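You operate a simulated robot arm through the tools that you are given. There is no shell and no other tool.

Carry out the task below with a simulated two-armed robot. There is one attempt and no reset: what you move stays moved.

TASK
Wipe up the spill on the dining table top with the red napkin and put it back.

The check looks at the end state, three seconds after you hand in, the way a careful person would. Anything else that was tipped, shoved, dropped, spilled or broken makes it a failure. Flat cloth is picked up by pressing the open fingertips on it (5 to 10 N) and closing them slowly along it; thin cloth reads only 2 to 8 mm in the jaws.

THE ROBOT
Two 6-joint arms with two-finger parallel grippers on one trunk, on a base that moves. Base frame: it is fixed to the floor where the robot stands at the start and does not move with it; the origin is under the middle of the robot, x ahead of it, y to its left, z up; the surface under the hand at the start is at about z = 0.75. Lengths are in m, angles in rad, forces in N, time in s.
The left shoulder is at the start at [0.28, 0.185, 1.005], the right one opposite. With the tool pointing down near the work surface each hand reaches from about 0.56 to 0.94 m from the robot's upright axis, wherever it stands, measured 20 degrees to its own side. Payload 1.57 kg a hand.
Tool frame (each hand has its own): the origin (TCP) lies between the finger pads and is the grasp point; the fingertips stand 0.03 m ahead of it; z points along the fingers, y is the line along which they close. Largest opening 0.08 m; finger width 0.017, thickness 0.012; the body of the gripper, 0.04 by 0.082 m, starts 0.08 m behind the TCP.
Orientation is told as [roll, pitch, yaw] about the base's x, y, z axes, in that order, counted from this pose: with the fingers straight down and closing along the base's y, the tool's x points along the base's -x, its y along +y and its z along -z.

THE INTERFACE
- The arms move only by the tool step_arm. It takes "left_motion", "right_motion" or both (then of equal length, played together; a hand with none holds still); each is a list of rows, each a list of 3 entries, a list of its own where there are three numbers: the shift along the base's x, y, z in units of 100 mm (1.0 is 100 mm), then the turn, a rotation vector about the base's x, y, z in units of 45 degrees (1.0 is 45 degrees), then the closure, from 0 (fully open) to 1 (shut). In form: [[[tx, ty, tz], [ax, ay, az], claw], ...]. A call has 1 to 20 rows; each row is the pose to reach, as a shift and turn from the pose commanded when the call began. A call with a number of a shift or a turn outside -1 to 1 is refused whole. Each row takes 0.2 s and may step no farther than 0.05 m and 0.15 rad from the row before; otherwise, or with a gripper value out of range, the whole call is refused. A pose out of reach is approached as far as the arm can. The call stops where the force on the tool passes 40 N (or 10 N more than at its start, if that is more) or the arm is blocked; 0.2 s more then pass. Each finger travels about 0.153 m/s and halts on what it meets, pressing with about 28 N; the grip force reading is that of the motor and also rises with nothing between the fingers. The clock runs only during rows and for 0.2 s after the last one: add rows that repeat a pose to give the fingers time. It gives the time, the measured TCP pose, the force on the tool (base axes), the opening and the grip force at its end, in the units of the frame above (readings bear some noise), with the torque about the TCP (base axes, N m) and any sound that the robot's microphone picked up.
- Cameras (640 x 400 px; columns grow to the right, rows downward): "scene" is now at [0.2303, 0.0325, 1.4392]; the picture's right is [0.41, -0.91, 0.00], its down [-0.72, -0.32, -0.62] and it looks along [0.56, 0.26, -0.79] (base axes); focal length 253 px, centre (320, 200). "left" rides on the left gripper at [0.072, 0.007, -0.122] in its tool frame; the picture's right is [-0.09, 1.00, 0.00], its down [-0.84, -0.08, -0.54] and it looks along [-0.54, -0.05, 0.84] (tool axes); focal length 238 px, centre (320, 200). "right" rides on the right gripper at [0.072, -0.007, -0.122] in its tool frame; the picture's right is [0.09, 1.00, 0.00], its down [-0.84, 0.08, -0.54] and it looks along [-0.54, 0.05, 0.84] (tool axes); focal length 238 px, centre (320, 200). There is no depth. A picture from a camera that has moved, and an enlarged one, comes with that camera's place and axes in the base frame and with its lens.
- camera(camera): a new picture of that camera. No time passes.
- raise_lower(by): slides the trunk up (or, below 0, down) by that many m; the arms and the scene camera ride with it, the base frame stays. It gives what a move gives, with no picture.
- roll_base(legs): drives the robot by 1 to 6 legs, each [ahead, turn to the left] in m and rad, along the robot's own axes; the way and the turn of a leg run together, so that a leg with both is an arc; at most 1.5 m and 3.142 rad a leg. The arms and the cameras ride along, it lands a little off, and it stops where it bumps. It gives what a move gives.
- pan_tilt(pan, tilt): turns the head with the scene camera to pan (to the left, within 1.501 rad either way) and tilt (down, from -0.506 to 1.204), counted from straight ahead of the robot. It gives what a move gives.
- zoom(camera, box): a new picture of the part [left, top, right, bottom] of that camera's present view, enlarged. No time passes.
- close_job(): hands the job in; it is judged then, once.

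Nothing tells you exact positions but the pictures and the camera data. Unless the task says otherwise, let go and move clear before handing in.

The tools are called as a command line: name --argument value ..., lists and objects as JSON in quotes. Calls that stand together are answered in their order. step_arm: Moves the arms, as the interface text tells. Its arguments: {"type":"object","properties":{"left_motion":{"type":"array","items":{"type":"array"}},"right_motion":{"type":"array","items":{"type":"array"}}},"required":[]} The other tools are called the same way: raise_lower (by) moves the trunk up or down; roll_base (legs) drives the base; pan_tilt (pan, tilt) turns the head that bears the scene camera; camera (camera) takes a picture; zoom (camera, box) takes an enlarged picture of a part of a camera's view; close_job () hands the job in.

At the start:

```text
t: 0.0
left_tool_pos: [0.3932, 0.4646, 1.032]
left_tcp_rot: [-0.001, 0.0, 0.0]
left_contact_force: [0.4, 0.6, -0.7]
left_torque: [0.03, -0.02, 0.0]
left_grip_width: 0.0801
left_gripper_force: 0.1
right_tool_pos: [0.6067, -0.0399, 0.9759]
right_tcp_rot: [0.001, -0.002, 0.0]
right_contact_force: [-0.4, -0.3, 0.5]
right_torque: [-0.04, -0.01, 0.02]
right_grip_width: 0.0802
right_gripper_force: 0.2
trunk travel left (down, up): [-0.7, 0.29]
robot x, y, heading: [-0.003, -0.0011, 0.002]
head pan, tilt (commanded): [0.426, 0.902]
```

scene: 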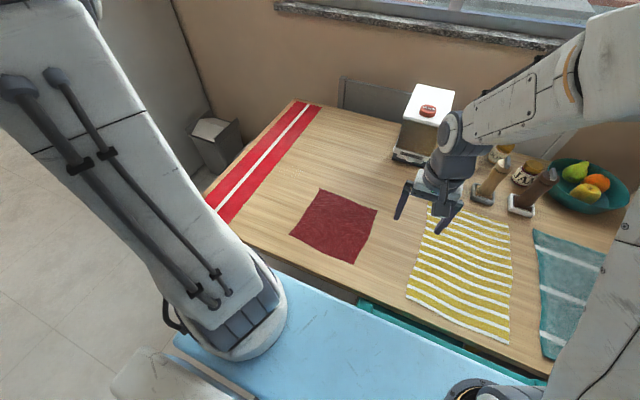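
right: 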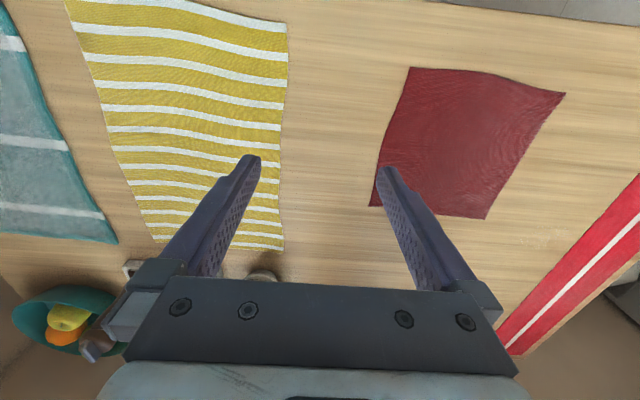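
left: 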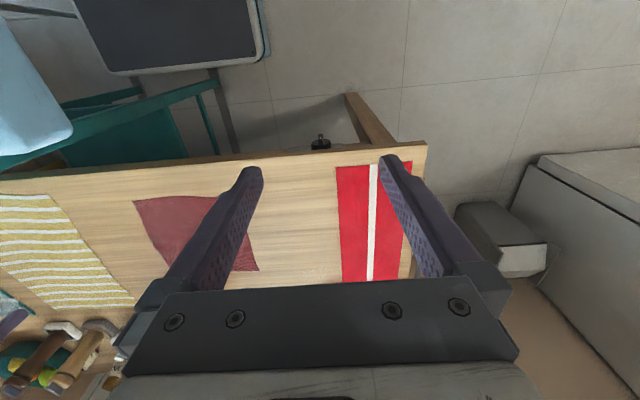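

I see a wooden table with a red striped runner at the left end, a plain dark red napkin, a yellow striped cloth and a teal cloth. I haven't found the spill yet, so I'll look more closely before moving anything.

zoom --camera "scene" --box '[200, 80, 440, 280]'

zoom --camera "scene" --box '[380, 80, 640, 380]'

zoom --camera "right" --box '[240, 0, 640, 250]'

zoom --camera "left" --box '[0, 130, 440, 400]'

```text
2.00 times, centred on (320, 180) of scene
camera zoom: at [0.2303, 0.0325, 1.4392], right [0.41, -0.91, 0.0], down [-0.72, -0.32, -0.62], along [0.56, 0.26, -0.79], focal length 506 px, centre (320, 240)
```

zoom: 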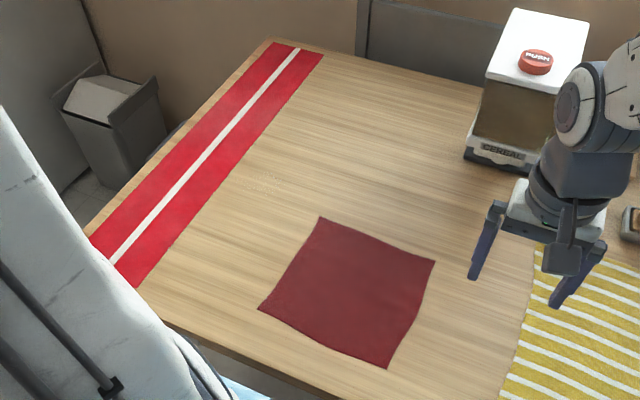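

```text
1.33 times, centred on (510, 230) of scene
camera zoom: at [0.2303, 0.0325, 1.4392], right [0.41, -0.91, 0.0], down [-0.72, -0.32, -0.62], along [0.56, 0.26, -0.79], focal length 338 px, centre (67, 160)
```

zoom: 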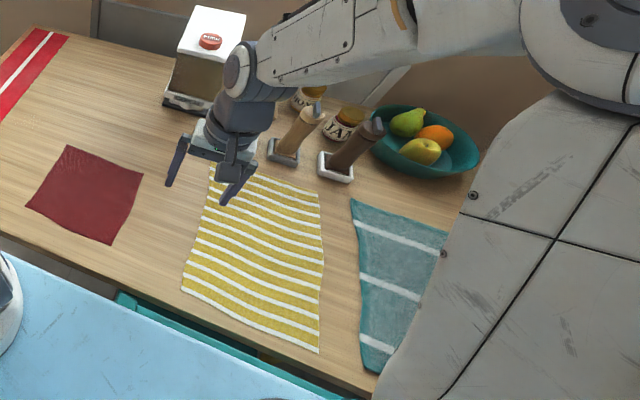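

```text
1.60 times, centred on (440, 125) of right
camera zoom: at [0.5372, -0.0479, 1.0972], right [-0.09, 1.0, 0.0], down [0.84, 0.08, 0.54], along [0.54, 0.05, -0.84], focal length 381 px, centre (128, 320)
```

zoom: 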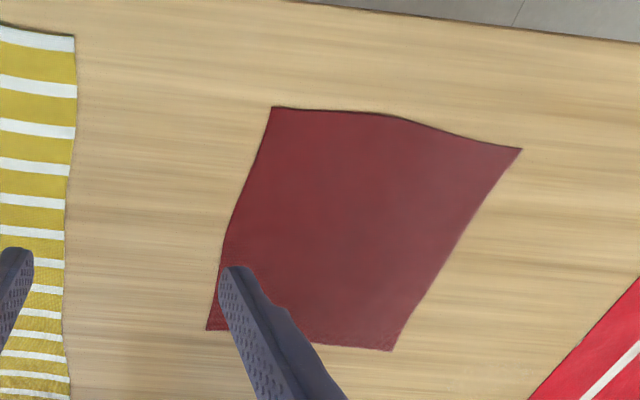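

```text
1.45 times, centred on (220, 265) of left
camera zoom: at [0.3208, 0.4733, 1.1539], right [0.09, 1.0, 0.0], down [0.84, -0.08, 0.54], along [0.54, -0.05, -0.84], focal length 347 px, centre (466, 106)
```

zoom: 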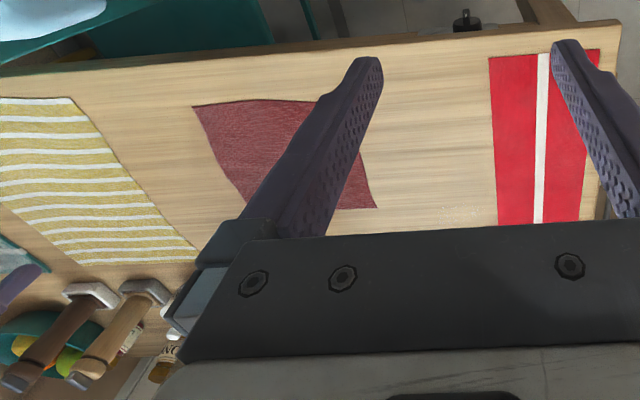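

I can make out faint light specks on the wood between the napkin and the runner, and I'll enlarge that area.

zoom --camera "scene" --box '[260, 140, 340, 190]'

zoom --camera "left" --box '[250, 230, 400, 290]'

zoom --camera "scene" --box '[330, 100, 470, 190]'

zoom --camera "scene" --box '[460, 130, 640, 240]'

```text
8.00 times, centred on (300, 165) of scene
camera zoom: at [0.2303, 0.0325, 1.4392], right [0.41, -0.91, 0.0], down [-0.72, -0.32, -0.62], along [0.56, 0.26, -0.79], focal length 2026 px, centre (480, 480)
```

zoom: 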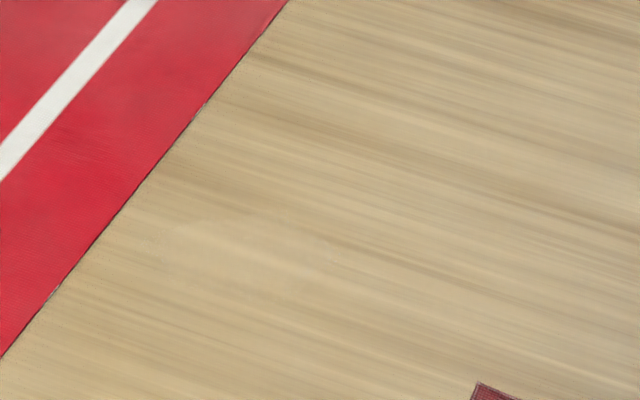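

```text
4.27 times, centred on (325, 260) of left
camera zoom: at [0.3208, 0.4733, 1.1539], right [0.09, 1.0, 0.0], down [0.84, -0.08, 0.54], along [0.54, -0.05, -0.84], focal length 1017 px, centre (299, -56)
```

zoom: 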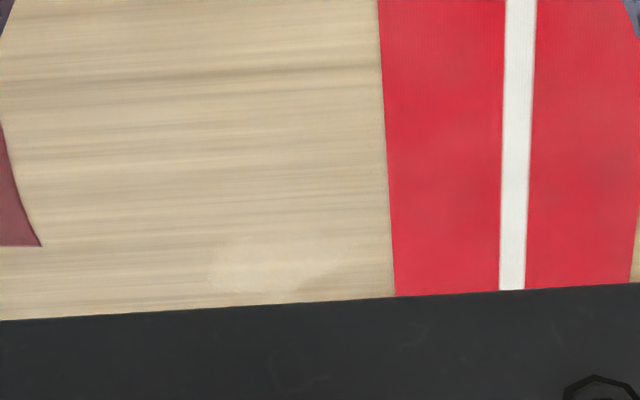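

```text
4.44 times, centred on (400, 145) of scene
camera zoom: at [0.2303, 0.0325, 1.4392], right [0.41, -0.91, 0.0], down [-0.72, -0.32, -0.62], along [0.56, 0.26, -0.79], focal length 1126 px, centre (-36, 444)
```

zoom: 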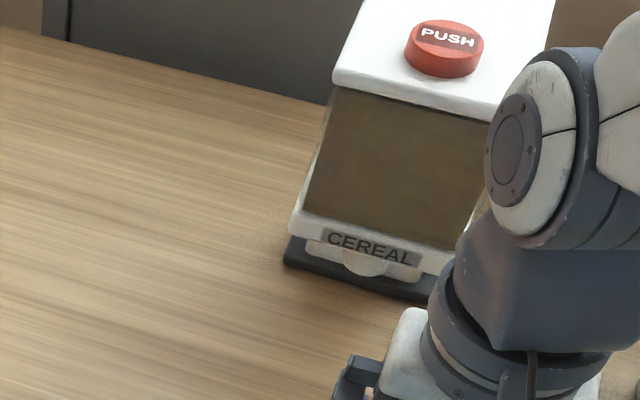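

```text
3.56 times, centred on (550, 185) of scene
camera zoom: at [0.2303, 0.0325, 1.4392], right [0.41, -0.91, 0.0], down [-0.72, -0.32, -0.62], along [0.56, 0.26, -0.79], focal length 900 px, centre (-498, 253)
```

zoom: 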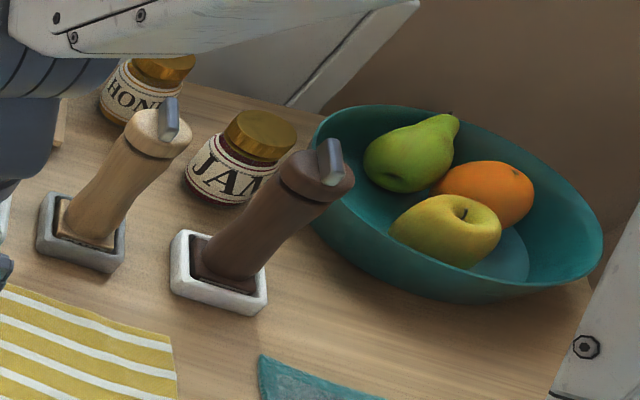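

There's a faint, slightly glossy patch near (0.80, 0.41), between the napkin (about x 0.55–0.76, y 0.07–0.28) and the runner. I'll bring the left hand over for a closer look and move the right hand slightly away.

step_arm --left_motion '[[[0.3, -0.15, 0.0], [0, 0, 0], 0], [[0.6, -0.3, 0.0], [0, 0, 0], 0], [[1.0, -0.5, 0.0], [0, 0, 0], 0]]' --right_motion '[[[-0.1, -0.3, 0.1], [0, 0, 0], 0], [[-0.2, -0.6, 0.2], [0, 0, 0], 0], [[-0.3, -1.0, 0.3], [0, 0, 0], 0]]'

step_arm --left_motion '[[[0.3, -0.1, 0.0], [0, 0, 0], 0], [[0.6, -0.1, 0.0], [0, 0, 0], 0]]'

camera --camera "left"

camera --camera "scene"

```text
t: 0.8
left_tool_pos: [0.4922, 0.4148, 1.0308]
left_tcp_rot: [0.0, 0.001, 0.002]
left_contact_force: [0.8, 0.0, 0.1]
left_torque: [-0.01, 0.01, -0.02]
left_grip_width: 0.0799
left_gripper_force: 0.1
right_tool_pos: [0.5776, -0.1406, 1.0044]
right_tcp_rot: [-0.001, -0.001, 0.001]
right_contact_force: [-0.6, 0.4, -0.1]
right_torque: [-0.01, 0.0, 0.05]
right_grip_width: 0.08
right_gripper_force: 0.0
trunk travel left (down, up): [-0.7, 0.29]
robot x, y, heading: [-0.0017, -0.0003, 0.005]
head pan, tilt (commanded): [0.426, 0.902]
```

```text
t: 1.4
left_tool_pos: [0.5533, 0.4042, 1.0312]
left_tcp_rot: [0.001, 0.0, 0.0]
left_contact_force: [-0.7, -0.1, -0.8]
left_torque: [-0.02, 0.01, 0.0]
left_grip_width: 0.08
left_gripper_force: 0.1
right_tool_pos: [0.5775, -0.1404, 1.0041]
right_tcp_rot: [0.001, 0.001, 0.0]
right_contact_force: [-0.3, 0.0, -0.8]
right_torque: [-0.01, 0.0, 0.0]
right_grip_width: 0.08
right_gripper_force: 0.1
trunk travel left (down, up): [-0.7, 0.29]
robot x, y, heading: [0.0013, 0.0024, 0.001]
head pan, tilt (commanded): [0.426, 0.902]
```

```text
taken
camera left: at [0.4795, 0.412, 1.1532], right [0.09, 1.0, 0.0], down [0.84, -0.08, 0.54], along [0.54, -0.05, -0.84], focal length 238 px, centre (320, 200)
```

left: 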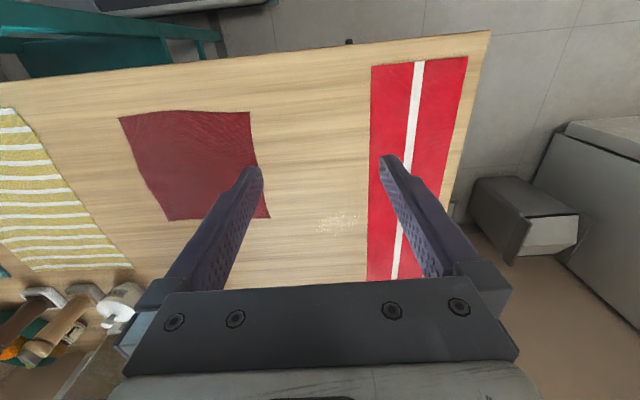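

```text
taken
camera scene: at [0.23, 0.0324, 1.4392], right [0.41, -0.91, 0.0], down [-0.71, -0.32, -0.62], along [0.56, 0.26, -0.78], focal length 253 px, centre (320, 200)
```

scene: 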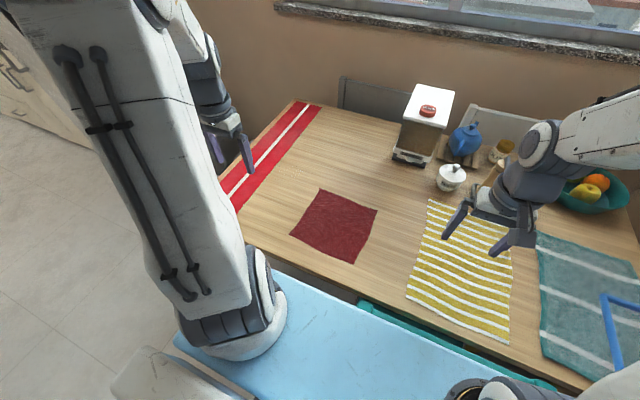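

The spill shows as pale specks in the left camera around pixel (338, 222). I'll enlarge it to find its extent.

zoom --camera "left" --box '[270, 180, 400, 260]'

zoom --camera "left" --box '[100, 90, 290, 240]'

camera --camera "right"

zoom --camera "scene" --box '[380, 70, 560, 200]'

```text
4.92 times, centred on (335, 220) of left
camera zoom: at [0.4795, 0.412, 1.1532], right [0.09, 1.0, 0.0], down [0.84, -0.08, 0.54], along [0.54, -0.05, -0.84], focal length 1173 px, centre (246, 102)
```

zoom: 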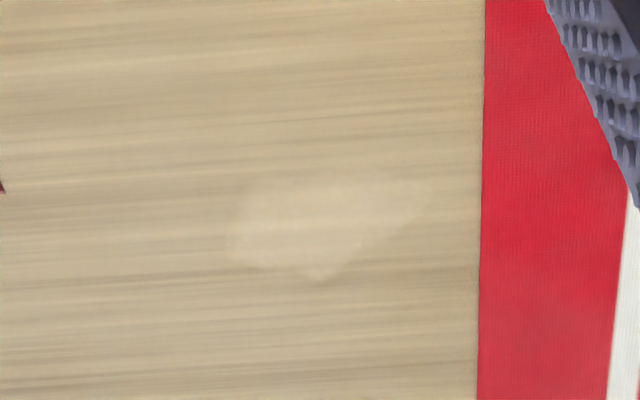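

```text
2.67 times, centred on (195, 165) of left
camera zoom: at [0.4795, 0.412, 1.1532], right [0.09, 1.0, 0.0], down [0.84, -0.08, 0.54], along [0.54, -0.05, -0.84], focal length 636 px, centre (653, 293)
```

zoom: 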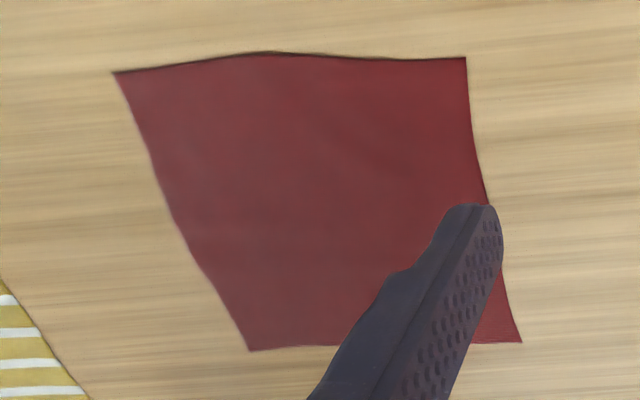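

```text
taken
camera right: at [0.5077, -0.1487, 1.1255], right [-0.09, 1.0, 0.0], down [0.84, 0.08, 0.54], along [0.54, 0.05, -0.84], focal length 238 px, centre (320, 200)
```

right: 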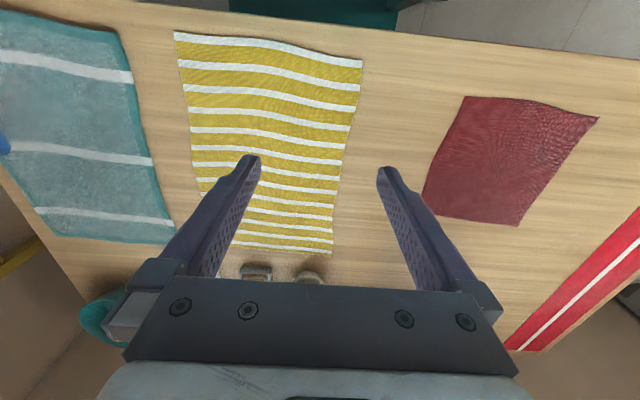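

```text
3.08 times, centred on (470, 135) of scene
camera zoom: at [0.23, 0.0324, 1.4392], right [0.41, -0.91, 0.0], down [-0.71, -0.32, -0.62], along [0.56, 0.26, -0.78], focal length 779 px, centre (-142, 400)
```

zoom: 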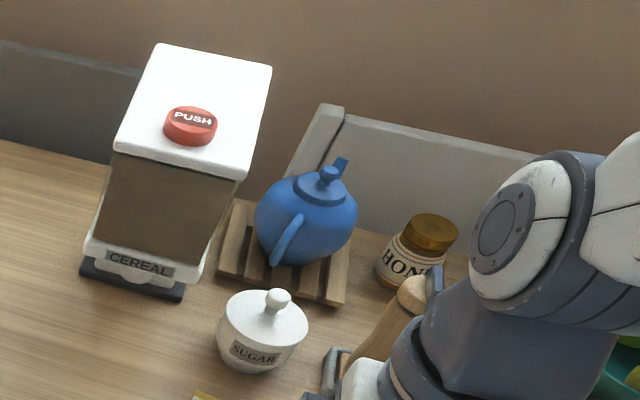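

The spill is a pale patch spanning roughly x 0.775–0.84, y 0.37–0.465, with the runner's edge about 2 cm beyond it at y≈0.485. I'll rotate the left hand 90° so the fingers close along x, and check its reach high over the spill.

step_arm --left_motion '[[[0.1, 0.0, 0.0], [0, 0, 0.167], 0], [[0.3, 0.0, -0.1], [0, 0, 0.333], 0], [[0.5, 0.0, -0.2], [0, 0, 0.5], 0], [[0.7, 0.0, -0.3], [0, 0, 0.667], 0], [[0.85, 0.0, -0.4], [0, 0, 0.833], 0], [[1.0, 0.0, -0.5], [0, 0, 1.0], 0]]'

step_arm --left_motion '[[[0.1, 0.0, 0.0], [0, 0, 0.167], 0], [[0.3, 0.0, 0.0], [0, 0, 0.333], 0], [[0.5, 0.0, 0.0], [0, 0, 0.5], 0], [[0.7, 0.0, 0.0], [0, 0, 0.667], 0], [[0.85, 0.0, 0.0], [0, 0, 0.833], 0], [[1.0, 0.0, 0.0], [0, 0, 1.0], 0]]'

step_arm --left_motion '[[[0.4, 0.0, 0.0], [0, 0, 0], 0], [[0.8, 0.0, -0.3], [0, 0, 0], 0], [[0.8, 0.0, -0.6], [0, 0, 0], 0]]'

camera --camera "left"

camera --camera "scene"

```text
t: 2.8
left_tool_pos: [0.6513, 0.4058, 0.9804]
left_tcp_rot: [-0.001, 0.0, 0.788]
left_contact_force: [0.3, 0.5, 0.2]
left_torque: [0.0, 0.0, -0.01]
left_grip_width: 0.0798
left_gripper_force: 0.1
right_tool_pos: [0.5786, -0.1416, 1.005]
right_tcp_rot: [0.001, 0.0, 0.0]
right_contact_force: [0.4, -0.2, -0.5]
right_torque: [0.0, 0.01, 0.04]
right_grip_width: 0.08
right_gripper_force: 0.0
trunk travel left (down, up): [-0.7, 0.29]
robot x, y, heading: [-0.0005, -0.003, -0.001]
head pan, tilt (commanded): [0.426, 0.902]
```

```text
t: 4.2
left_tool_pos: [0.7546, 0.4057, 0.9817]
left_tcp_rot: [-0.001, -0.001, 1.574]
left_contact_force: [0.8, 0.2, 0.2]
left_torque: [0.01, -0.02, 0.01]
left_grip_width: 0.0799
left_gripper_force: 0.1
right_tool_pos: [0.5774, -0.141, 1.0049]
right_tcp_rot: [-0.001, 0.001, 0.0]
right_contact_force: [0.3, 0.0, 0.3]
right_torque: [0.01, -0.03, 0.02]
right_grip_width: 0.08
right_gripper_force: 0.1
trunk travel left (down, up): [-0.7, 0.29]
robot x, y, heading: [0.0017, 0.0013, -0.001]
head pan, tilt (commanded): [0.426, 0.902]
```

```text
t: 5.0
left_tool_pos: [0.8323, 0.4057, 0.9207]
left_tcp_rot: [0.0, -0.002, 1.571]
left_contact_force: [0.6, 0.8, 0.0]
left_torque: [0.01, -0.01, 0.02]
left_grip_width: 0.08
left_gripper_force: 0.2
right_tool_pos: [0.5784, -0.1409, 1.0036]
right_tcp_rot: [0.002, 0.001, 0.001]
right_contact_force: [0.7, 0.0, 0.2]
right_torque: [-0.01, 0.0, 0.02]
right_grip_width: 0.08
right_gripper_force: 0.1
trunk travel left (down, up): [-0.7, 0.29]
robot x, y, heading: [0.0026, 0.0007, -0.0]
head pan, tilt (commanded): [0.426, 0.902]
```

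```text
taken
camera left: at [0.8263, 0.3352, 1.0428], right [-1.0, 0.09, 0.0], down [0.08, 0.84, 0.54], along [0.05, 0.54, -0.84], focal length 238 px, centre (320, 200)
```

left: 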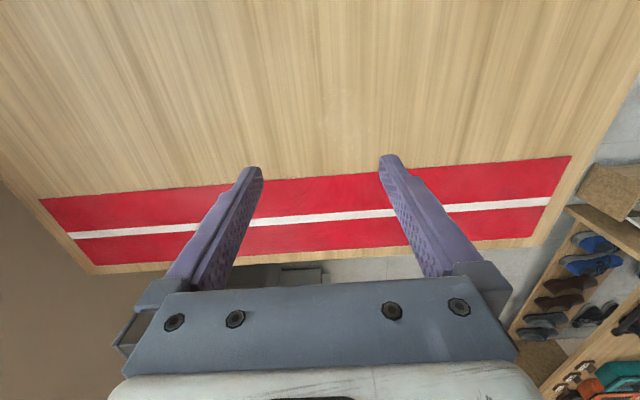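

```text
taken
camera scene: at [0.2305, 0.0325, 1.4392], right [0.41, -0.91, 0.0], down [-0.72, -0.32, -0.62], along [0.56, 0.26, -0.79], focal length 253 px, centre (320, 200)
```

scene: 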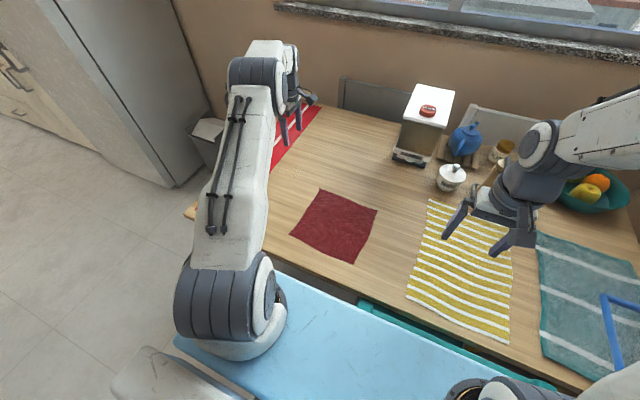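

The hand reaches over the spill without trouble. I'll enlarge this view to measure the spill precisely from here.

zoom --camera "left" --box '[240, 40, 440, 180]'

zoom --camera "scene" --box '[270, 170, 400, 280]'

```text
2.86 times, centred on (340, 110) of left
camera zoom: at [0.8263, 0.3352, 1.0428], right [-1.0, 0.09, 0.0], down [0.08, 0.84, 0.54], along [0.05, 0.54, -0.84], focal length 681 px, centre (263, 457)
```

zoom: 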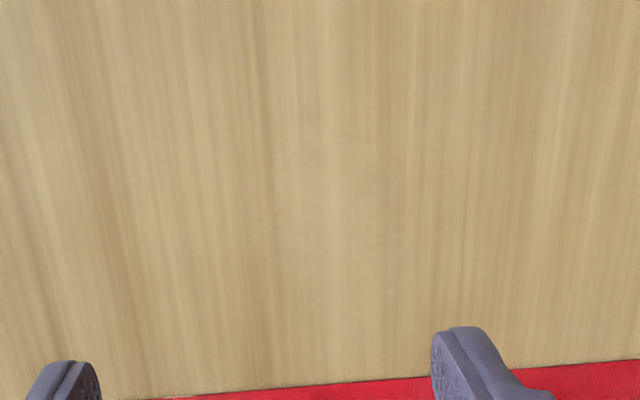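

```text
3.64 times, centred on (335, 225) of scene
camera zoom: at [0.2305, 0.0325, 1.4392], right [0.41, -0.91, 0.0], down [-0.72, -0.32, -0.62], along [0.56, 0.26, -0.79], focal length 921 px, centre (266, 109)
```

zoom: 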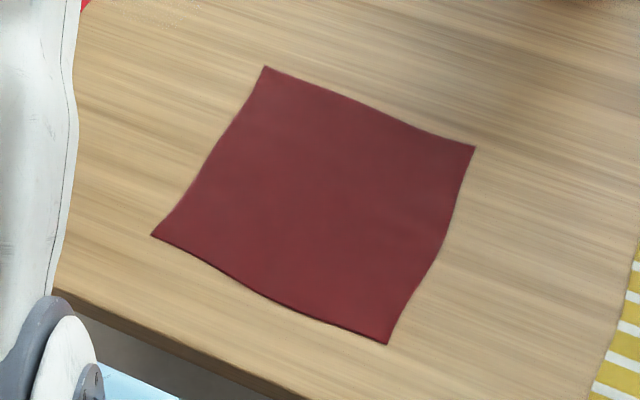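

The napkin's corners come out at about (0.77, 0.28), (0.76, 0.07), (0.54, 0.07) and (0.55, 0.29). I plan to pinch it just inside its left edge, near (0.704, 0.255), and drag it with the cloth trailing behind, so I'm moving above that point now.

step_arm --left_motion '[[[-0.25, -0.3, 0.0], [0, 0, 0], 0], [[-0.5, -0.6, 0.0], [0, 0, 0], 0], [[-0.75, -0.85, 0.0], [0, 0, 0], 0.2], [[-1.0, -1.0, 0.0], [0, 0, 0], 0.4]]'

step_arm --left_motion '[[[-0.28, -0.3, -0.2], [0, 0, 0], 0.4], [[-0.28, -0.51, -0.6], [0, 0, 0], 0.4], [[-0.28, -0.51, -0.9], [0, 0, 0], 0.4], [[-0.28, -0.51, -0.9], [0, 0, 0], 0.4]]'

camera --camera "left"

camera --camera "scene"

```text
t: 6.0
left_tool_pos: [0.7323, 0.3068, 0.9206]
left_tcp_rot: [0.001, 0.0, 1.571]
left_contact_force: [-0.2, -0.2, -0.7]
left_torque: [0.01, 0.01, -0.01]
left_grip_width: 0.0479
left_gripper_force: 0.0
right_tool_pos: [0.579, -0.1399, 1.0038]
right_tcp_rot: [-0.002, 0.0, -0.002]
right_contact_force: [0.6, 0.9, -0.2]
right_torque: [0.01, 0.0, 0.02]
right_grip_width: 0.08
right_gripper_force: 0.0
trunk travel left (down, up): [-0.7, 0.29]
robot x, y, heading: [0.0043, 0.0051, -0.002]
head pan, tilt (commanded): [0.426, 0.902]
```

```text
t: 7.0
left_tool_pos: [0.7041, 0.2546, 0.833]
left_tcp_rot: [0.0, 0.0, 1.572]
left_contact_force: [1.1, 0.7, 0.1]
left_torque: [0.0, 0.01, 0.0]
left_grip_width: 0.048
left_gripper_force: 0.2
right_tool_pos: [0.5775, -0.1411, 1.0049]
right_tcp_rot: [0.0, -0.001, 0.0]
right_contact_force: [-0.4, 0.4, 0.0]
right_torque: [-0.03, -0.01, 0.0]
right_grip_width: 0.08
right_gripper_force: 0.1
trunk travel left (down, up): [-0.7, 0.29]
robot x, y, heading: [-0.0006, -0.0035, 0.005]
head pan, tilt (commanded): [0.426, 0.902]
```

```text
taken
camera left: at [0.6968, 0.1838, 0.9547], right [-1.0, 0.09, 0.0], down [0.08, 0.84, 0.54], along [0.05, 0.54, -0.84], focal length 238 px, centre (320, 200)
```

left: 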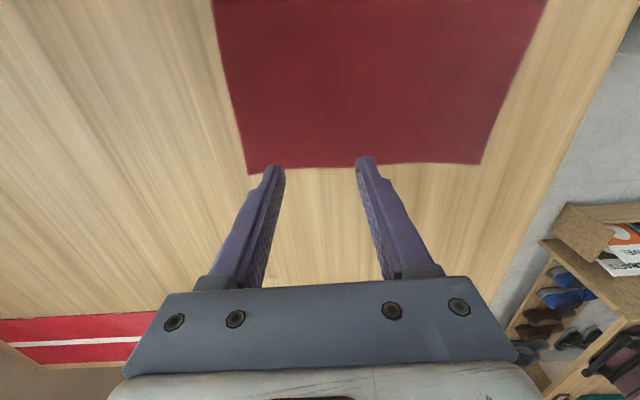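

```text
taken
camera scene: at [0.2304, 0.0324, 1.4392], right [0.41, -0.91, 0.0], down [-0.72, -0.32, -0.62], along [0.56, 0.26, -0.79], focal length 253 px, centre (320, 200)
```

scene: 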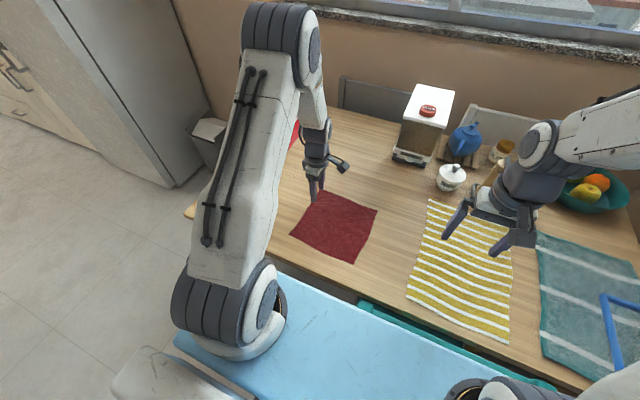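

The wrist view confirms the napkin's edge at y≈0.277 and its corner at (0.775, 0.28), so the fingers sit over cloth. I'll go down carefully to find contact.

step_arm --left_motion '[[[0, 0, -0.2], [0, 0, 0], 0.4], [[0, 0, -0.4], [0, 0, 0], 0.4], [[0, 0, -0.48], [0, 0, 0], 0.4], [[0, 0, -0.48], [0, 0, 0], 0.4]]'

```text
t: 8.0
left_tool_pos: [0.7048, 0.2544, 0.7848]
left_tcp_rot: [0.001, 0.0, 1.571]
left_contact_force: [0.9, -0.3, -0.4]
left_torque: [0.0, 0.01, -0.02]
left_grip_width: 0.0479
left_gripper_force: 0.0
right_tool_pos: [0.5783, -0.1405, 1.0037]
right_tcp_rot: [0.0, 0.0, -0.001]
right_contact_force: [-0.4, -0.1, -0.2]
right_torque: [-0.04, 0.0, 0.02]
right_grip_width: 0.08
right_gripper_force: 0.1
trunk travel left (down, up): [-0.7, 0.29]
robot x, y, heading: [0.0003, 0.0005, -0.001]
head pan, tilt (commanded): [0.426, 0.902]
```

step_arm --left_motion '[[[0, 0, -0.015], [0, 0, 0], 0.4], [[0, 0, -0.03], [0, 0, 0], 0.4], [[0, 0, -0.03], [0, 0, 0], 0.4]]'

```text
t: 8.8
left_tool_pos: [0.7052, 0.2537, 0.7816]
left_tcp_rot: [0.001, 0.001, 1.572]
left_contact_force: [0.0, 0.5, 0.4]
left_torque: [0.02, 0.02, -0.01]
left_grip_width: 0.0479
left_gripper_force: 0.0
right_tool_pos: [0.5784, -0.1398, 1.0027]
right_tcp_rot: [0.0, 0.0, 0.0]
right_contact_force: [-0.2, -0.1, -0.6]
right_torque: [0.0, -0.01, 0.0]
right_grip_width: 0.0799
right_gripper_force: 0.0
trunk travel left (down, up): [-0.7, 0.29]
robot x, y, heading: [0.0007, 0.0001, 0.001]
head pan, tilt (commanded): [0.426, 0.902]
```

step_arm --left_motion '[[[0, 0, -0.01], [0, 0, 0], 0.4], [[0, 0, -0.02], [0, 0, 0], 0.4], [[0, 0, -0.02], [0, 0, 0], 0.4]]'

```text
t: 9.6
left_tool_pos: [0.7064, 0.2537, 0.7812]
left_tcp_rot: [-0.003, -0.002, 1.571]
left_contact_force: [-2.1, 2.9, 36.1]
left_torque: [0.18, 1.05, -0.09]
left_grip_width: 0.0482
left_gripper_force: 0.5
right_tool_pos: [0.5775, -0.1401, 1.0052]
right_tcp_rot: [0.0, -0.002, 0.001]
right_contact_force: [-0.1, 0.9, 0.1]
right_torque: [-0.02, 0.02, 0.02]
right_grip_width: 0.0799
right_gripper_force: 0.0
trunk travel left (down, up): [-0.7, 0.29]
robot x, y, heading: [-0.0025, -0.0011, -0.001]
head pan, tilt (commanded): [0.426, 0.902]
```

Contact is at a TCP height of about 0.780, and the arm is stiff (36 N for the last 2 mm). I'll back off slightly to press at 5–10 N.

step_arm --left_motion '[[[0, 0, 0.014], [0, 0, 0], 0.4], [[0, 0, 0.014], [0, 0, 0], 0.4]]'

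```text
t: 10.2
left_tool_pos: [0.7052, 0.255, 0.7811]
left_tcp_rot: [-0.002, 0.0, 1.571]
left_contact_force: [1.6, 2.8, 28.3]
left_torque: [0.1, 0.66, -0.12]
left_grip_width: 0.0478
left_gripper_force: 0.0
right_tool_pos: [0.5775, -0.1414, 1.0042]
right_tcp_rot: [0.0, -0.002, 0.001]
right_contact_force: [0.0, -0.5, -1.1]
right_torque: [0.04, 0.01, 0.01]
right_grip_width: 0.0802
right_gripper_force: 0.1
trunk travel left (down, up): [-0.7, 0.29]
robot x, y, heading: [0.0001, 0.0042, 0.001]
head pan, tilt (commanded): [0.426, 0.902]
```

step_arm --left_motion '[[[0, 0, 0.018], [0, 0, 0], 0.4], [[0, 0, 0.018], [0, 0, 0], 0.4]]'

```text
t: 10.8
left_tool_pos: [0.7048, 0.2535, 0.7814]
left_tcp_rot: [0.003, 0.001, 1.571]
left_contact_force: [1.3, 0.8, 8.1]
left_torque: [0.05, -0.22, 0.03]
left_grip_width: 0.0481
left_gripper_force: 0.1
right_tool_pos: [0.5784, -0.1406, 1.004]
right_tcp_rot: [0.001, 0.0, 0.002]
right_contact_force: [-0.6, -0.2, 0.3]
right_torque: [-0.03, 0.02, 0.01]
right_grip_width: 0.0799
right_gripper_force: 0.0
trunk travel left (down, up): [-0.7, 0.29]
robot x, y, heading: [0.001, -0.002, -0.003]
head pan, tilt (commanded): [0.426, 0.902]
```

The press force is now about 8 N, so I'll close the fingers slowly along the cloth.

step_arm --left_motion '[[[0, 0, 0], [0, 0, 0], 0.43], [[0, 0, 0], [0, 0, 0], 0.46], [[0, 0, 0], [0, 0, 0], 0.49], [[0, 0, 0], [0, 0, 0], 0.52], [[0, 0, 0], [0, 0, 0], 0.55], [[0, 0, 0], [0, 0, 0], 0.58], [[0, 0, 0], [0, 0, 0], 0.61], [[0, 0, 0], [0, 0, 0], 0.64]]'

zoom --camera "left" --box '[200, 40, 440, 240]'

```text
t: 12.6
left_tool_pos: [0.7046, 0.2549, 0.7823]
left_tcp_rot: [0.0, 0.001, 1.57]
left_contact_force: [-0.7, -0.7, 0.4]
left_torque: [0.02, 0.04, 0.0]
left_grip_width: 0.0286
left_gripper_force: 0.1
right_tool_pos: [0.5781, -0.1408, 1.0032]
right_tcp_rot: [0.0, 0.0, -0.001]
right_contact_force: [-0.2, -0.3, -0.8]
right_torque: [0.02, -0.01, 0.0]
right_grip_width: 0.08
right_gripper_force: 0.0
trunk travel left (down, up): [-0.7, 0.29]
robot x, y, heading: [-0.0005, -0.003, 0.003]
head pan, tilt (commanded): [0.426, 0.902]
```

```text
2.00 times, centred on (320, 140) of left
camera zoom: at [0.698, 0.1836, 0.9044], right [-1.0, 0.09, 0.0], down [0.08, 0.84, 0.54], along [0.05, 0.54, -0.84], focal length 477 px, centre (320, 320)
```

zoom: 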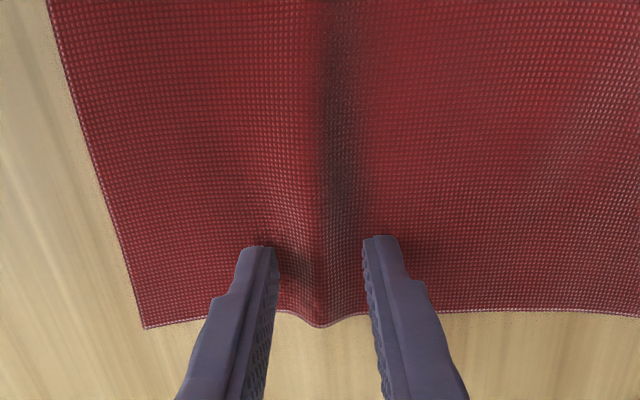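

The cloth is bunching into a ridge between the fingers, but the press force has faded. I'll press down about a millimetre and keep closing.

step_arm --left_motion '[[[0, 0, -0.01], [0, 0, 0], 0.64], [[0, 0, -0.01], [0, 0, 0], 0.64]]'

```text
t: 13.2
left_tool_pos: [0.705, 0.2543, 0.7808]
left_tcp_rot: [0.0, 0.001, 1.572]
left_contact_force: [0.1, 0.4, 6.0]
left_torque: [0.03, -0.01, -0.01]
left_grip_width: 0.0289
left_gripper_force: 0.0
right_tool_pos: [0.5767, -0.1411, 1.005]
right_tcp_rot: [0.0, -0.001, 0.0]
right_contact_force: [0.3, -0.3, -0.3]
right_torque: [-0.02, 0.0, 0.02]
right_grip_width: 0.0802
right_gripper_force: 0.2
trunk travel left (down, up): [-0.7, 0.29]
robot x, y, heading: [0.0005, 0.0002, -0.001]
head pan, tilt (commanded): [0.426, 0.902]
```

step_arm --left_motion '[[[0, 0, -0.001], [0, 0, 0], 0.67], [[0, 0, -0.002], [0, 0, 0], 0.7], [[0, 0, -0.003], [0, 0, 0], 0.73], [[0, 0, -0.004], [0, 0, 0], 0.76], [[0, 0, -0.005], [0, 0, 0], 0.79], [[0, 0, -0.006], [0, 0, 0], 0.82]]'

```text
t: 14.6
left_tool_pos: [0.7065, 0.2547, 0.7814]
left_tcp_rot: [-0.003, 0.0, 1.573]
left_contact_force: [0.0, -1.4, 15.8]
left_torque: [0.04, 0.05, 0.01]
left_grip_width: 0.014
left_gripper_force: 0.0
right_tool_pos: [0.5774, -0.1405, 1.0033]
right_tcp_rot: [0.0, -0.001, 0.001]
right_contact_force: [0.1, -0.2, 0.6]
right_torque: [-0.03, -0.02, 0.01]
right_grip_width: 0.08
right_gripper_force: 0.0
trunk travel left (down, up): [-0.7, 0.29]
robot x, y, heading: [-0.0028, 0.0006, 0.002]
head pan, tilt (commanded): [0.426, 0.902]
```

step_arm --left_motion '[[[0, 0, 0.004], [0, 0, 0], 0.85], [[0, 0, 0.004], [0, 0, 0], 0.88], [[0, 0, 0.004], [0, 0, 0], 0.91], [[0, 0, 0.004], [0, 0, 0], 0.94], [[0, 0, 0.004], [0, 0, 0], 0.97], [[0, 0, 0.004], [0, 0, 0], 1.0], [[0, 0, 0.004], [0, 0, 0], 1.0], [[0, 0, 0.004], [0, 0, 0], 1.0]]'

zoom --camera "left" --box '[200, 40, 440, 240]'

camera --camera "scene"

```text
t: 16.4
left_tool_pos: [0.705, 0.2557, 0.7814]
left_tcp_rot: [-0.002, 0.001, 1.572]
left_contact_force: [-1.1, -1.6, 11.0]
left_torque: [-0.01, -0.01, 0.0]
left_grip_width: 0.0021
left_gripper_force: 23.8
right_tool_pos: [0.5777, -0.1406, 1.005]
right_tcp_rot: [0.0, 0.001, -0.001]
right_contact_force: [-0.3, 0.3, 0.0]
right_torque: [0.02, 0.0, -0.02]
right_grip_width: 0.0803
right_gripper_force: 0.1
trunk travel left (down, up): [-0.7, 0.29]
robot x, y, heading: [0.0002, 0.0052, 0.001]
head pan, tilt (commanded): [0.426, 0.902]
```

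```text
2.00 times, centred on (320, 140) of left
camera zoom: at [0.6974, 0.1838, 0.9035], right [-1.0, 0.09, 0.0], down [0.08, 0.84, 0.54], along [0.05, 0.54, -0.84], focal length 477 px, centre (320, 320)
```

zoom: 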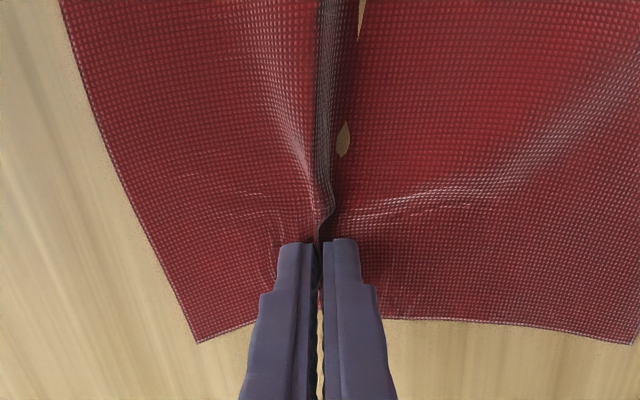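

```text
taken
camera scene: at [0.2298, 0.0322, 1.4393], right [0.41, -0.91, 0.0], down [-0.71, -0.32, -0.62], along [0.56, 0.26, -0.78], focal length 253 px, centre (320, 200)
```

scene: 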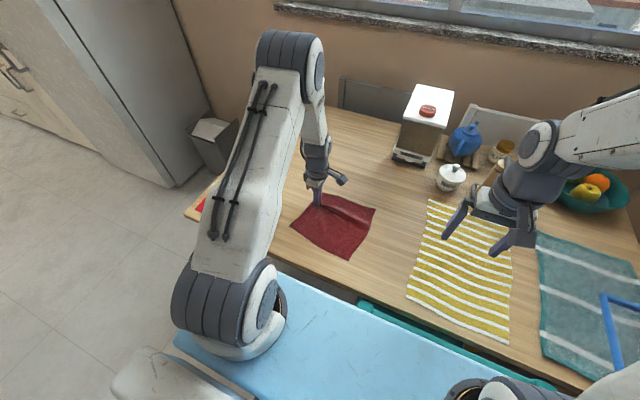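

The napkin is pinched (2.1 mm, 24 N grip). I'll lift off almost to zero pressure and drag it gently toward the near end of the spill.

step_arm --left_motion '[[[0, 0, 0.02], [0, 0, 0], 1.0], [[0.1, 0.13, 0.02], [0, 0, 0], 1.0], [[0.2, 0.26, 0.02], [0, 0, 0], 1.0], [[0.3, 0.39, 0.02], [0, 0, 0], 1.0], [[0.4, 0.52, 0.02], [0, 0, 0], 1.0], [[0.5, 0.65, 0.02], [0, 0, 0], 1.0], [[0.5, 0.65, 0.02], [0, 0, 0], 1.0]]'

camera --camera "left"

camera --camera "scene"

```text
t: 18.0
left_tool_pos: [0.7552, 0.3192, 0.7808]
left_tcp_rot: [0.003, 0.0, 1.571]
left_contact_force: [-0.4, 0.3, 0.7]
left_torque: [-0.02, 0.01, -0.03]
left_grip_width: 0.0018
left_gripper_force: 23.8
right_tool_pos: [0.5771, -0.1397, 1.0037]
right_tcp_rot: [-0.001, 0.0, 0.0]
right_contact_force: [-0.5, -1.0, -0.2]
right_torque: [0.01, 0.03, 0.01]
right_grip_width: 0.08
right_gripper_force: 0.1
trunk travel left (down, up): [-0.7, 0.29]
robot x, y, heading: [-0.0028, -0.0019, 0.001]
head pan, tilt (commanded): [0.426, 0.902]
```

```text
taken
camera left: at [0.7483, 0.2482, 0.9044], right [-1.0, 0.09, 0.0], down [0.08, 0.84, 0.54], along [0.05, 0.54, -0.84], focal length 238 px, centre (320, 200)
```

left: 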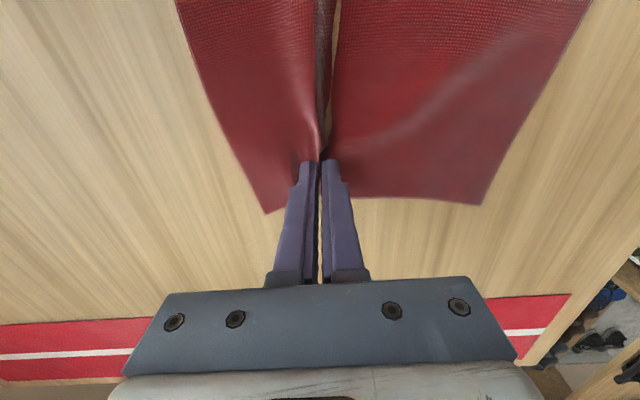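

```text
taken
camera scene: at [0.2303, 0.0325, 1.4392], right [0.41, -0.91, 0.0], down [-0.72, -0.32, -0.62], along [0.56, 0.26, -0.79], focal length 253 px, centre (320, 200)
```

scene: 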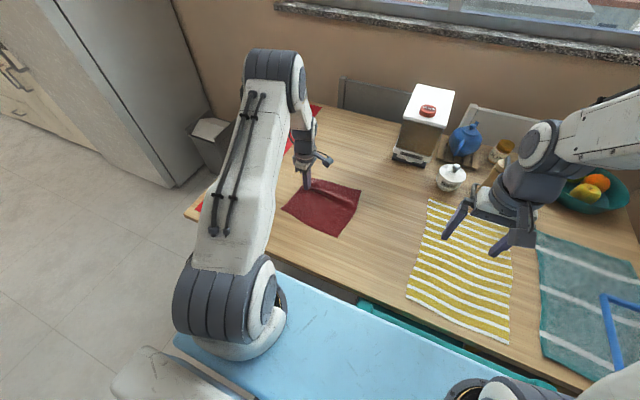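

The cloth follows cleanly and trails flat. Next I'll move to the near edge of the spill and make a pressed stroke along +y across it.

step_arm --left_motion '[[[0.15, 0.12, 0.0], [0, 0, 0], 1.0], [[0.3, 0.24, 0.0], [0, 0, 0], 1.0], [[0.48, 0.36, 0.0], [0, 0, 0], 1.0], [[0.48, 0.36, -0.02], [0, 0, 0], 1.0], [[0.48, 0.36, -0.02], [0, 0, 0], 1.0]]'

```text
t: 19.2
left_tool_pos: [0.8025, 0.3552, 0.7811]
left_tcp_rot: [-0.001, 0.0, 1.571]
left_contact_force: [-1.1, -0.4, 5.5]
left_torque: [0.02, 0.06, 0.02]
left_grip_width: 0.0017
left_gripper_force: 23.9
right_tool_pos: [0.578, -0.1403, 1.0043]
right_tcp_rot: [-0.001, 0.0, -0.001]
right_contact_force: [-0.7, 0.1, -1.2]
right_torque: [0.01, 0.02, 0.02]
right_grip_width: 0.0799
right_gripper_force: 0.0
trunk travel left (down, up): [-0.7, 0.29]
robot x, y, heading: [0.0013, 0.0009, -0.004]
head pan, tilt (commanded): [0.426, 0.902]
```

step_arm --left_motion '[[[0.0, 0.15, 0.0], [0, 0, 0], 1.0], [[0.0, 0.3, 0.0], [0, 0, 0], 1.0], [[0.0, 0.45, 0.0], [0, 0, 0], 1.0], [[0.0, 0.6, 0.0], [0, 0, 0], 1.0], [[0.0, 0.75, 0.0], [0, 0, 0], 1.0], [[0.0, 0.85, 0.0], [0, 0, 0], 1.0], [[0.0, 0.85, 0.0], [0, 0, 0], 1.0]]'

camera --camera "left"

camera --camera "scene"

```text
t: 20.8
left_tool_pos: [0.8029, 0.4396, 0.7804]
left_tcp_rot: [-0.002, -0.002, 1.57]
left_contact_force: [1.4, -7.4, 17.2]
left_torque: [-0.18, 0.03, 0.0]
left_grip_width: 0.0021
left_gripper_force: 23.4
right_tool_pos: [0.5781, -0.1402, 1.0035]
right_tcp_rot: [0.001, 0.0, -0.001]
right_contact_force: [0.1, -0.4, 1.1]
right_torque: [-0.01, 0.08, -0.01]
right_grip_width: 0.0799
right_gripper_force: 0.0
trunk travel left (down, up): [-0.7, 0.29]
robot x, y, heading: [0.0002, 0.0033, 0.002]
head pan, tilt (commanded): [0.426, 0.902]
```

```text
taken
camera left: at [0.7955, 0.3695, 0.9034], right [-1.0, 0.09, 0.0], down [0.08, 0.84, 0.54], along [0.05, 0.54, -0.84], focal length 238 px, centre (320, 200)
```

left: 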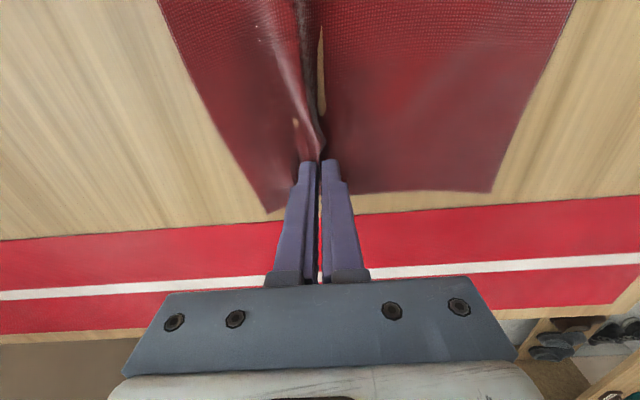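

```text
taken
camera scene: at [0.2295, 0.0317, 1.4395], right [0.41, -0.91, 0.0], down [-0.71, -0.32, -0.62], along [0.56, 0.26, -0.78], focal length 253 px, centre (320, 200)
```

scene: 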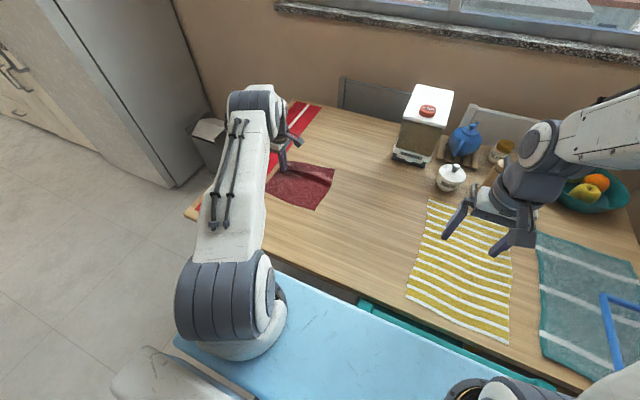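

The first stroke went through, and the napkin's front edge stays about 1 cm short of the runner. Now I'll zigzag over the whole patch under light pressure.

step_arm --left_motion '[[[-0.09, 0.06, 0.005], [0, 0, 0], 1.0], [[-0.18, 0.12, 0.005], [0, 0, 0], 1.0], [[-0.3, 0.06, 0.005], [0, 0, 0], 1.0], [[-0.3, -0.1, 0.005], [0, 0, 0], 1.0], [[-0.2, -0.2, 0.005], [0, 0, 0], 1.0], [[-0.05, -0.2, 0.005], [0, 0, 0], 1.0], [[0.1, -0.2, 0.005], [0, 0, 0], 1.0], [[0.25, -0.2, 0.005], [0, 0, 0], 1.0], [[0.35, -0.26, 0.005], [0, 0, 0], 1.0], [[0.25, -0.4, 0.005], [0, 0, 0], 1.0], [[0.1, -0.4, 0.005], [0, 0, 0], 1.0], [[-0.05, -0.4, 0.005], [0, 0, 0], 1.0], [[-0.2, -0.4, 0.005], [0, 0, 0], 1.0], [[-0.25, -0.52, 0.005], [0, 0, 0], 1.0], [[-0.1, -0.6, 0.005], [0, 0, 0], 1.0], [[0.05, -0.6, 0.005], [0, 0, 0], 1.0], [[0.2, -0.6, 0.005], [0, 0, 0], 1.0], [[0.25, -0.7, 0.005], [0, 0, 0], 1.0]]'

camera --camera "left"

camera --camera "scene"

```text
t: 24.6
left_tool_pos: [0.8284, 0.3704, 0.7807]
left_tcp_rot: [-0.003, -0.001, 1.571]
left_contact_force: [-0.9, 2.1, 5.5]
left_torque: [0.09, -0.02, -0.01]
left_grip_width: 0.0021
left_gripper_force: 23.9
right_tool_pos: [0.5783, -0.1393, 1.005]
right_tcp_rot: [0.0, 0.0, 0.0]
right_contact_force: [0.2, -0.3, 0.5]
right_torque: [-0.06, -0.02, 0.02]
right_grip_width: 0.0801
right_gripper_force: 0.1
trunk travel left (down, up): [-0.7, 0.29]
robot x, y, heading: [-0.0013, 0.0013, 0.0]
head pan, tilt (commanded): [0.426, 0.902]
```

```text
taken
camera left: at [0.821, 0.3002, 0.9035], right [-1.0, 0.09, 0.0], down [0.08, 0.84, 0.54], along [0.05, 0.54, -0.84], focal length 238 px, centre (320, 200)
```

left: 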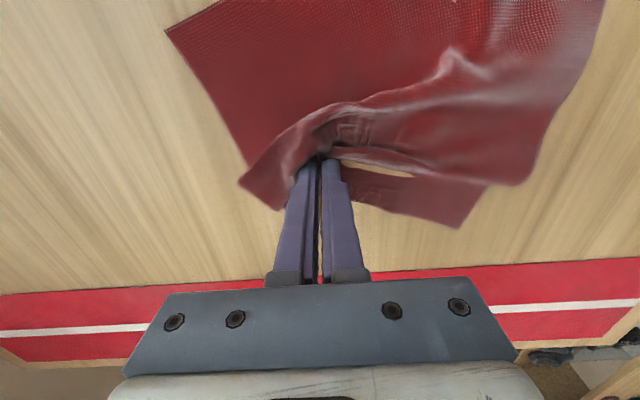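

```text
taken
camera scene: at [0.2299, 0.0326, 1.4392], right [0.41, -0.91, 0.0], down [-0.71, -0.32, -0.62], along [0.56, 0.26, -0.78], focal length 253 px, centre (320, 200)
```

scene: 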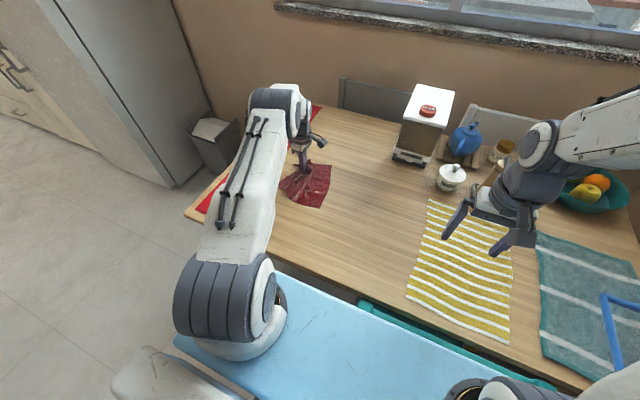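

The trailing cloth has wrinkled, but it will straighten again once pulled. I'll check the wood that has been uncovered.

zoom --camera "left" --box '[140, 190, 500, 300]'

zoom --camera "scene" --box '[250, 130, 370, 220]'

```text
1.78 times, centred on (320, 245) of left
camera zoom: at [0.821, 0.3002, 0.9035], right [-1.0, 0.09, 0.0], down [0.08, 0.84, 0.54], along [0.05, 0.54, -0.84], focal length 424 px, centre (320, 120)
```

zoom: 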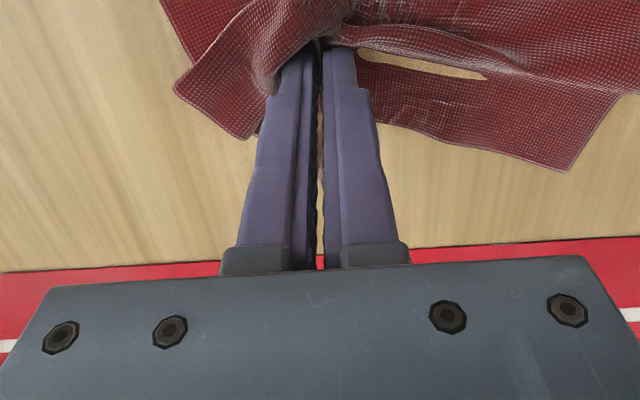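

```text
4.44 times, centred on (310, 175) of scene
camera zoom: at [0.2299, 0.0326, 1.4392], right [0.41, -0.91, 0.0], down [-0.71, -0.32, -0.62], along [0.56, 0.26, -0.78], focal length 1126 px, centre (364, 311)
```

zoom: 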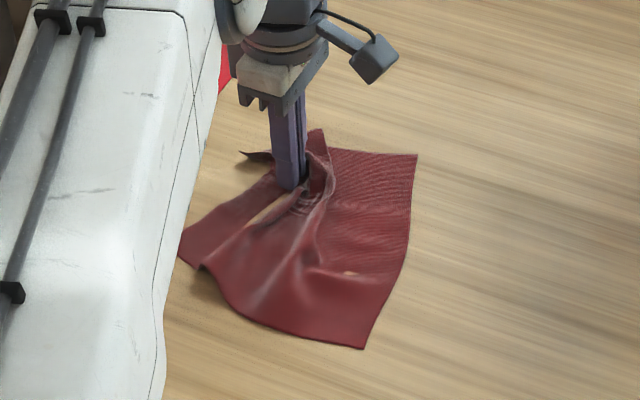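

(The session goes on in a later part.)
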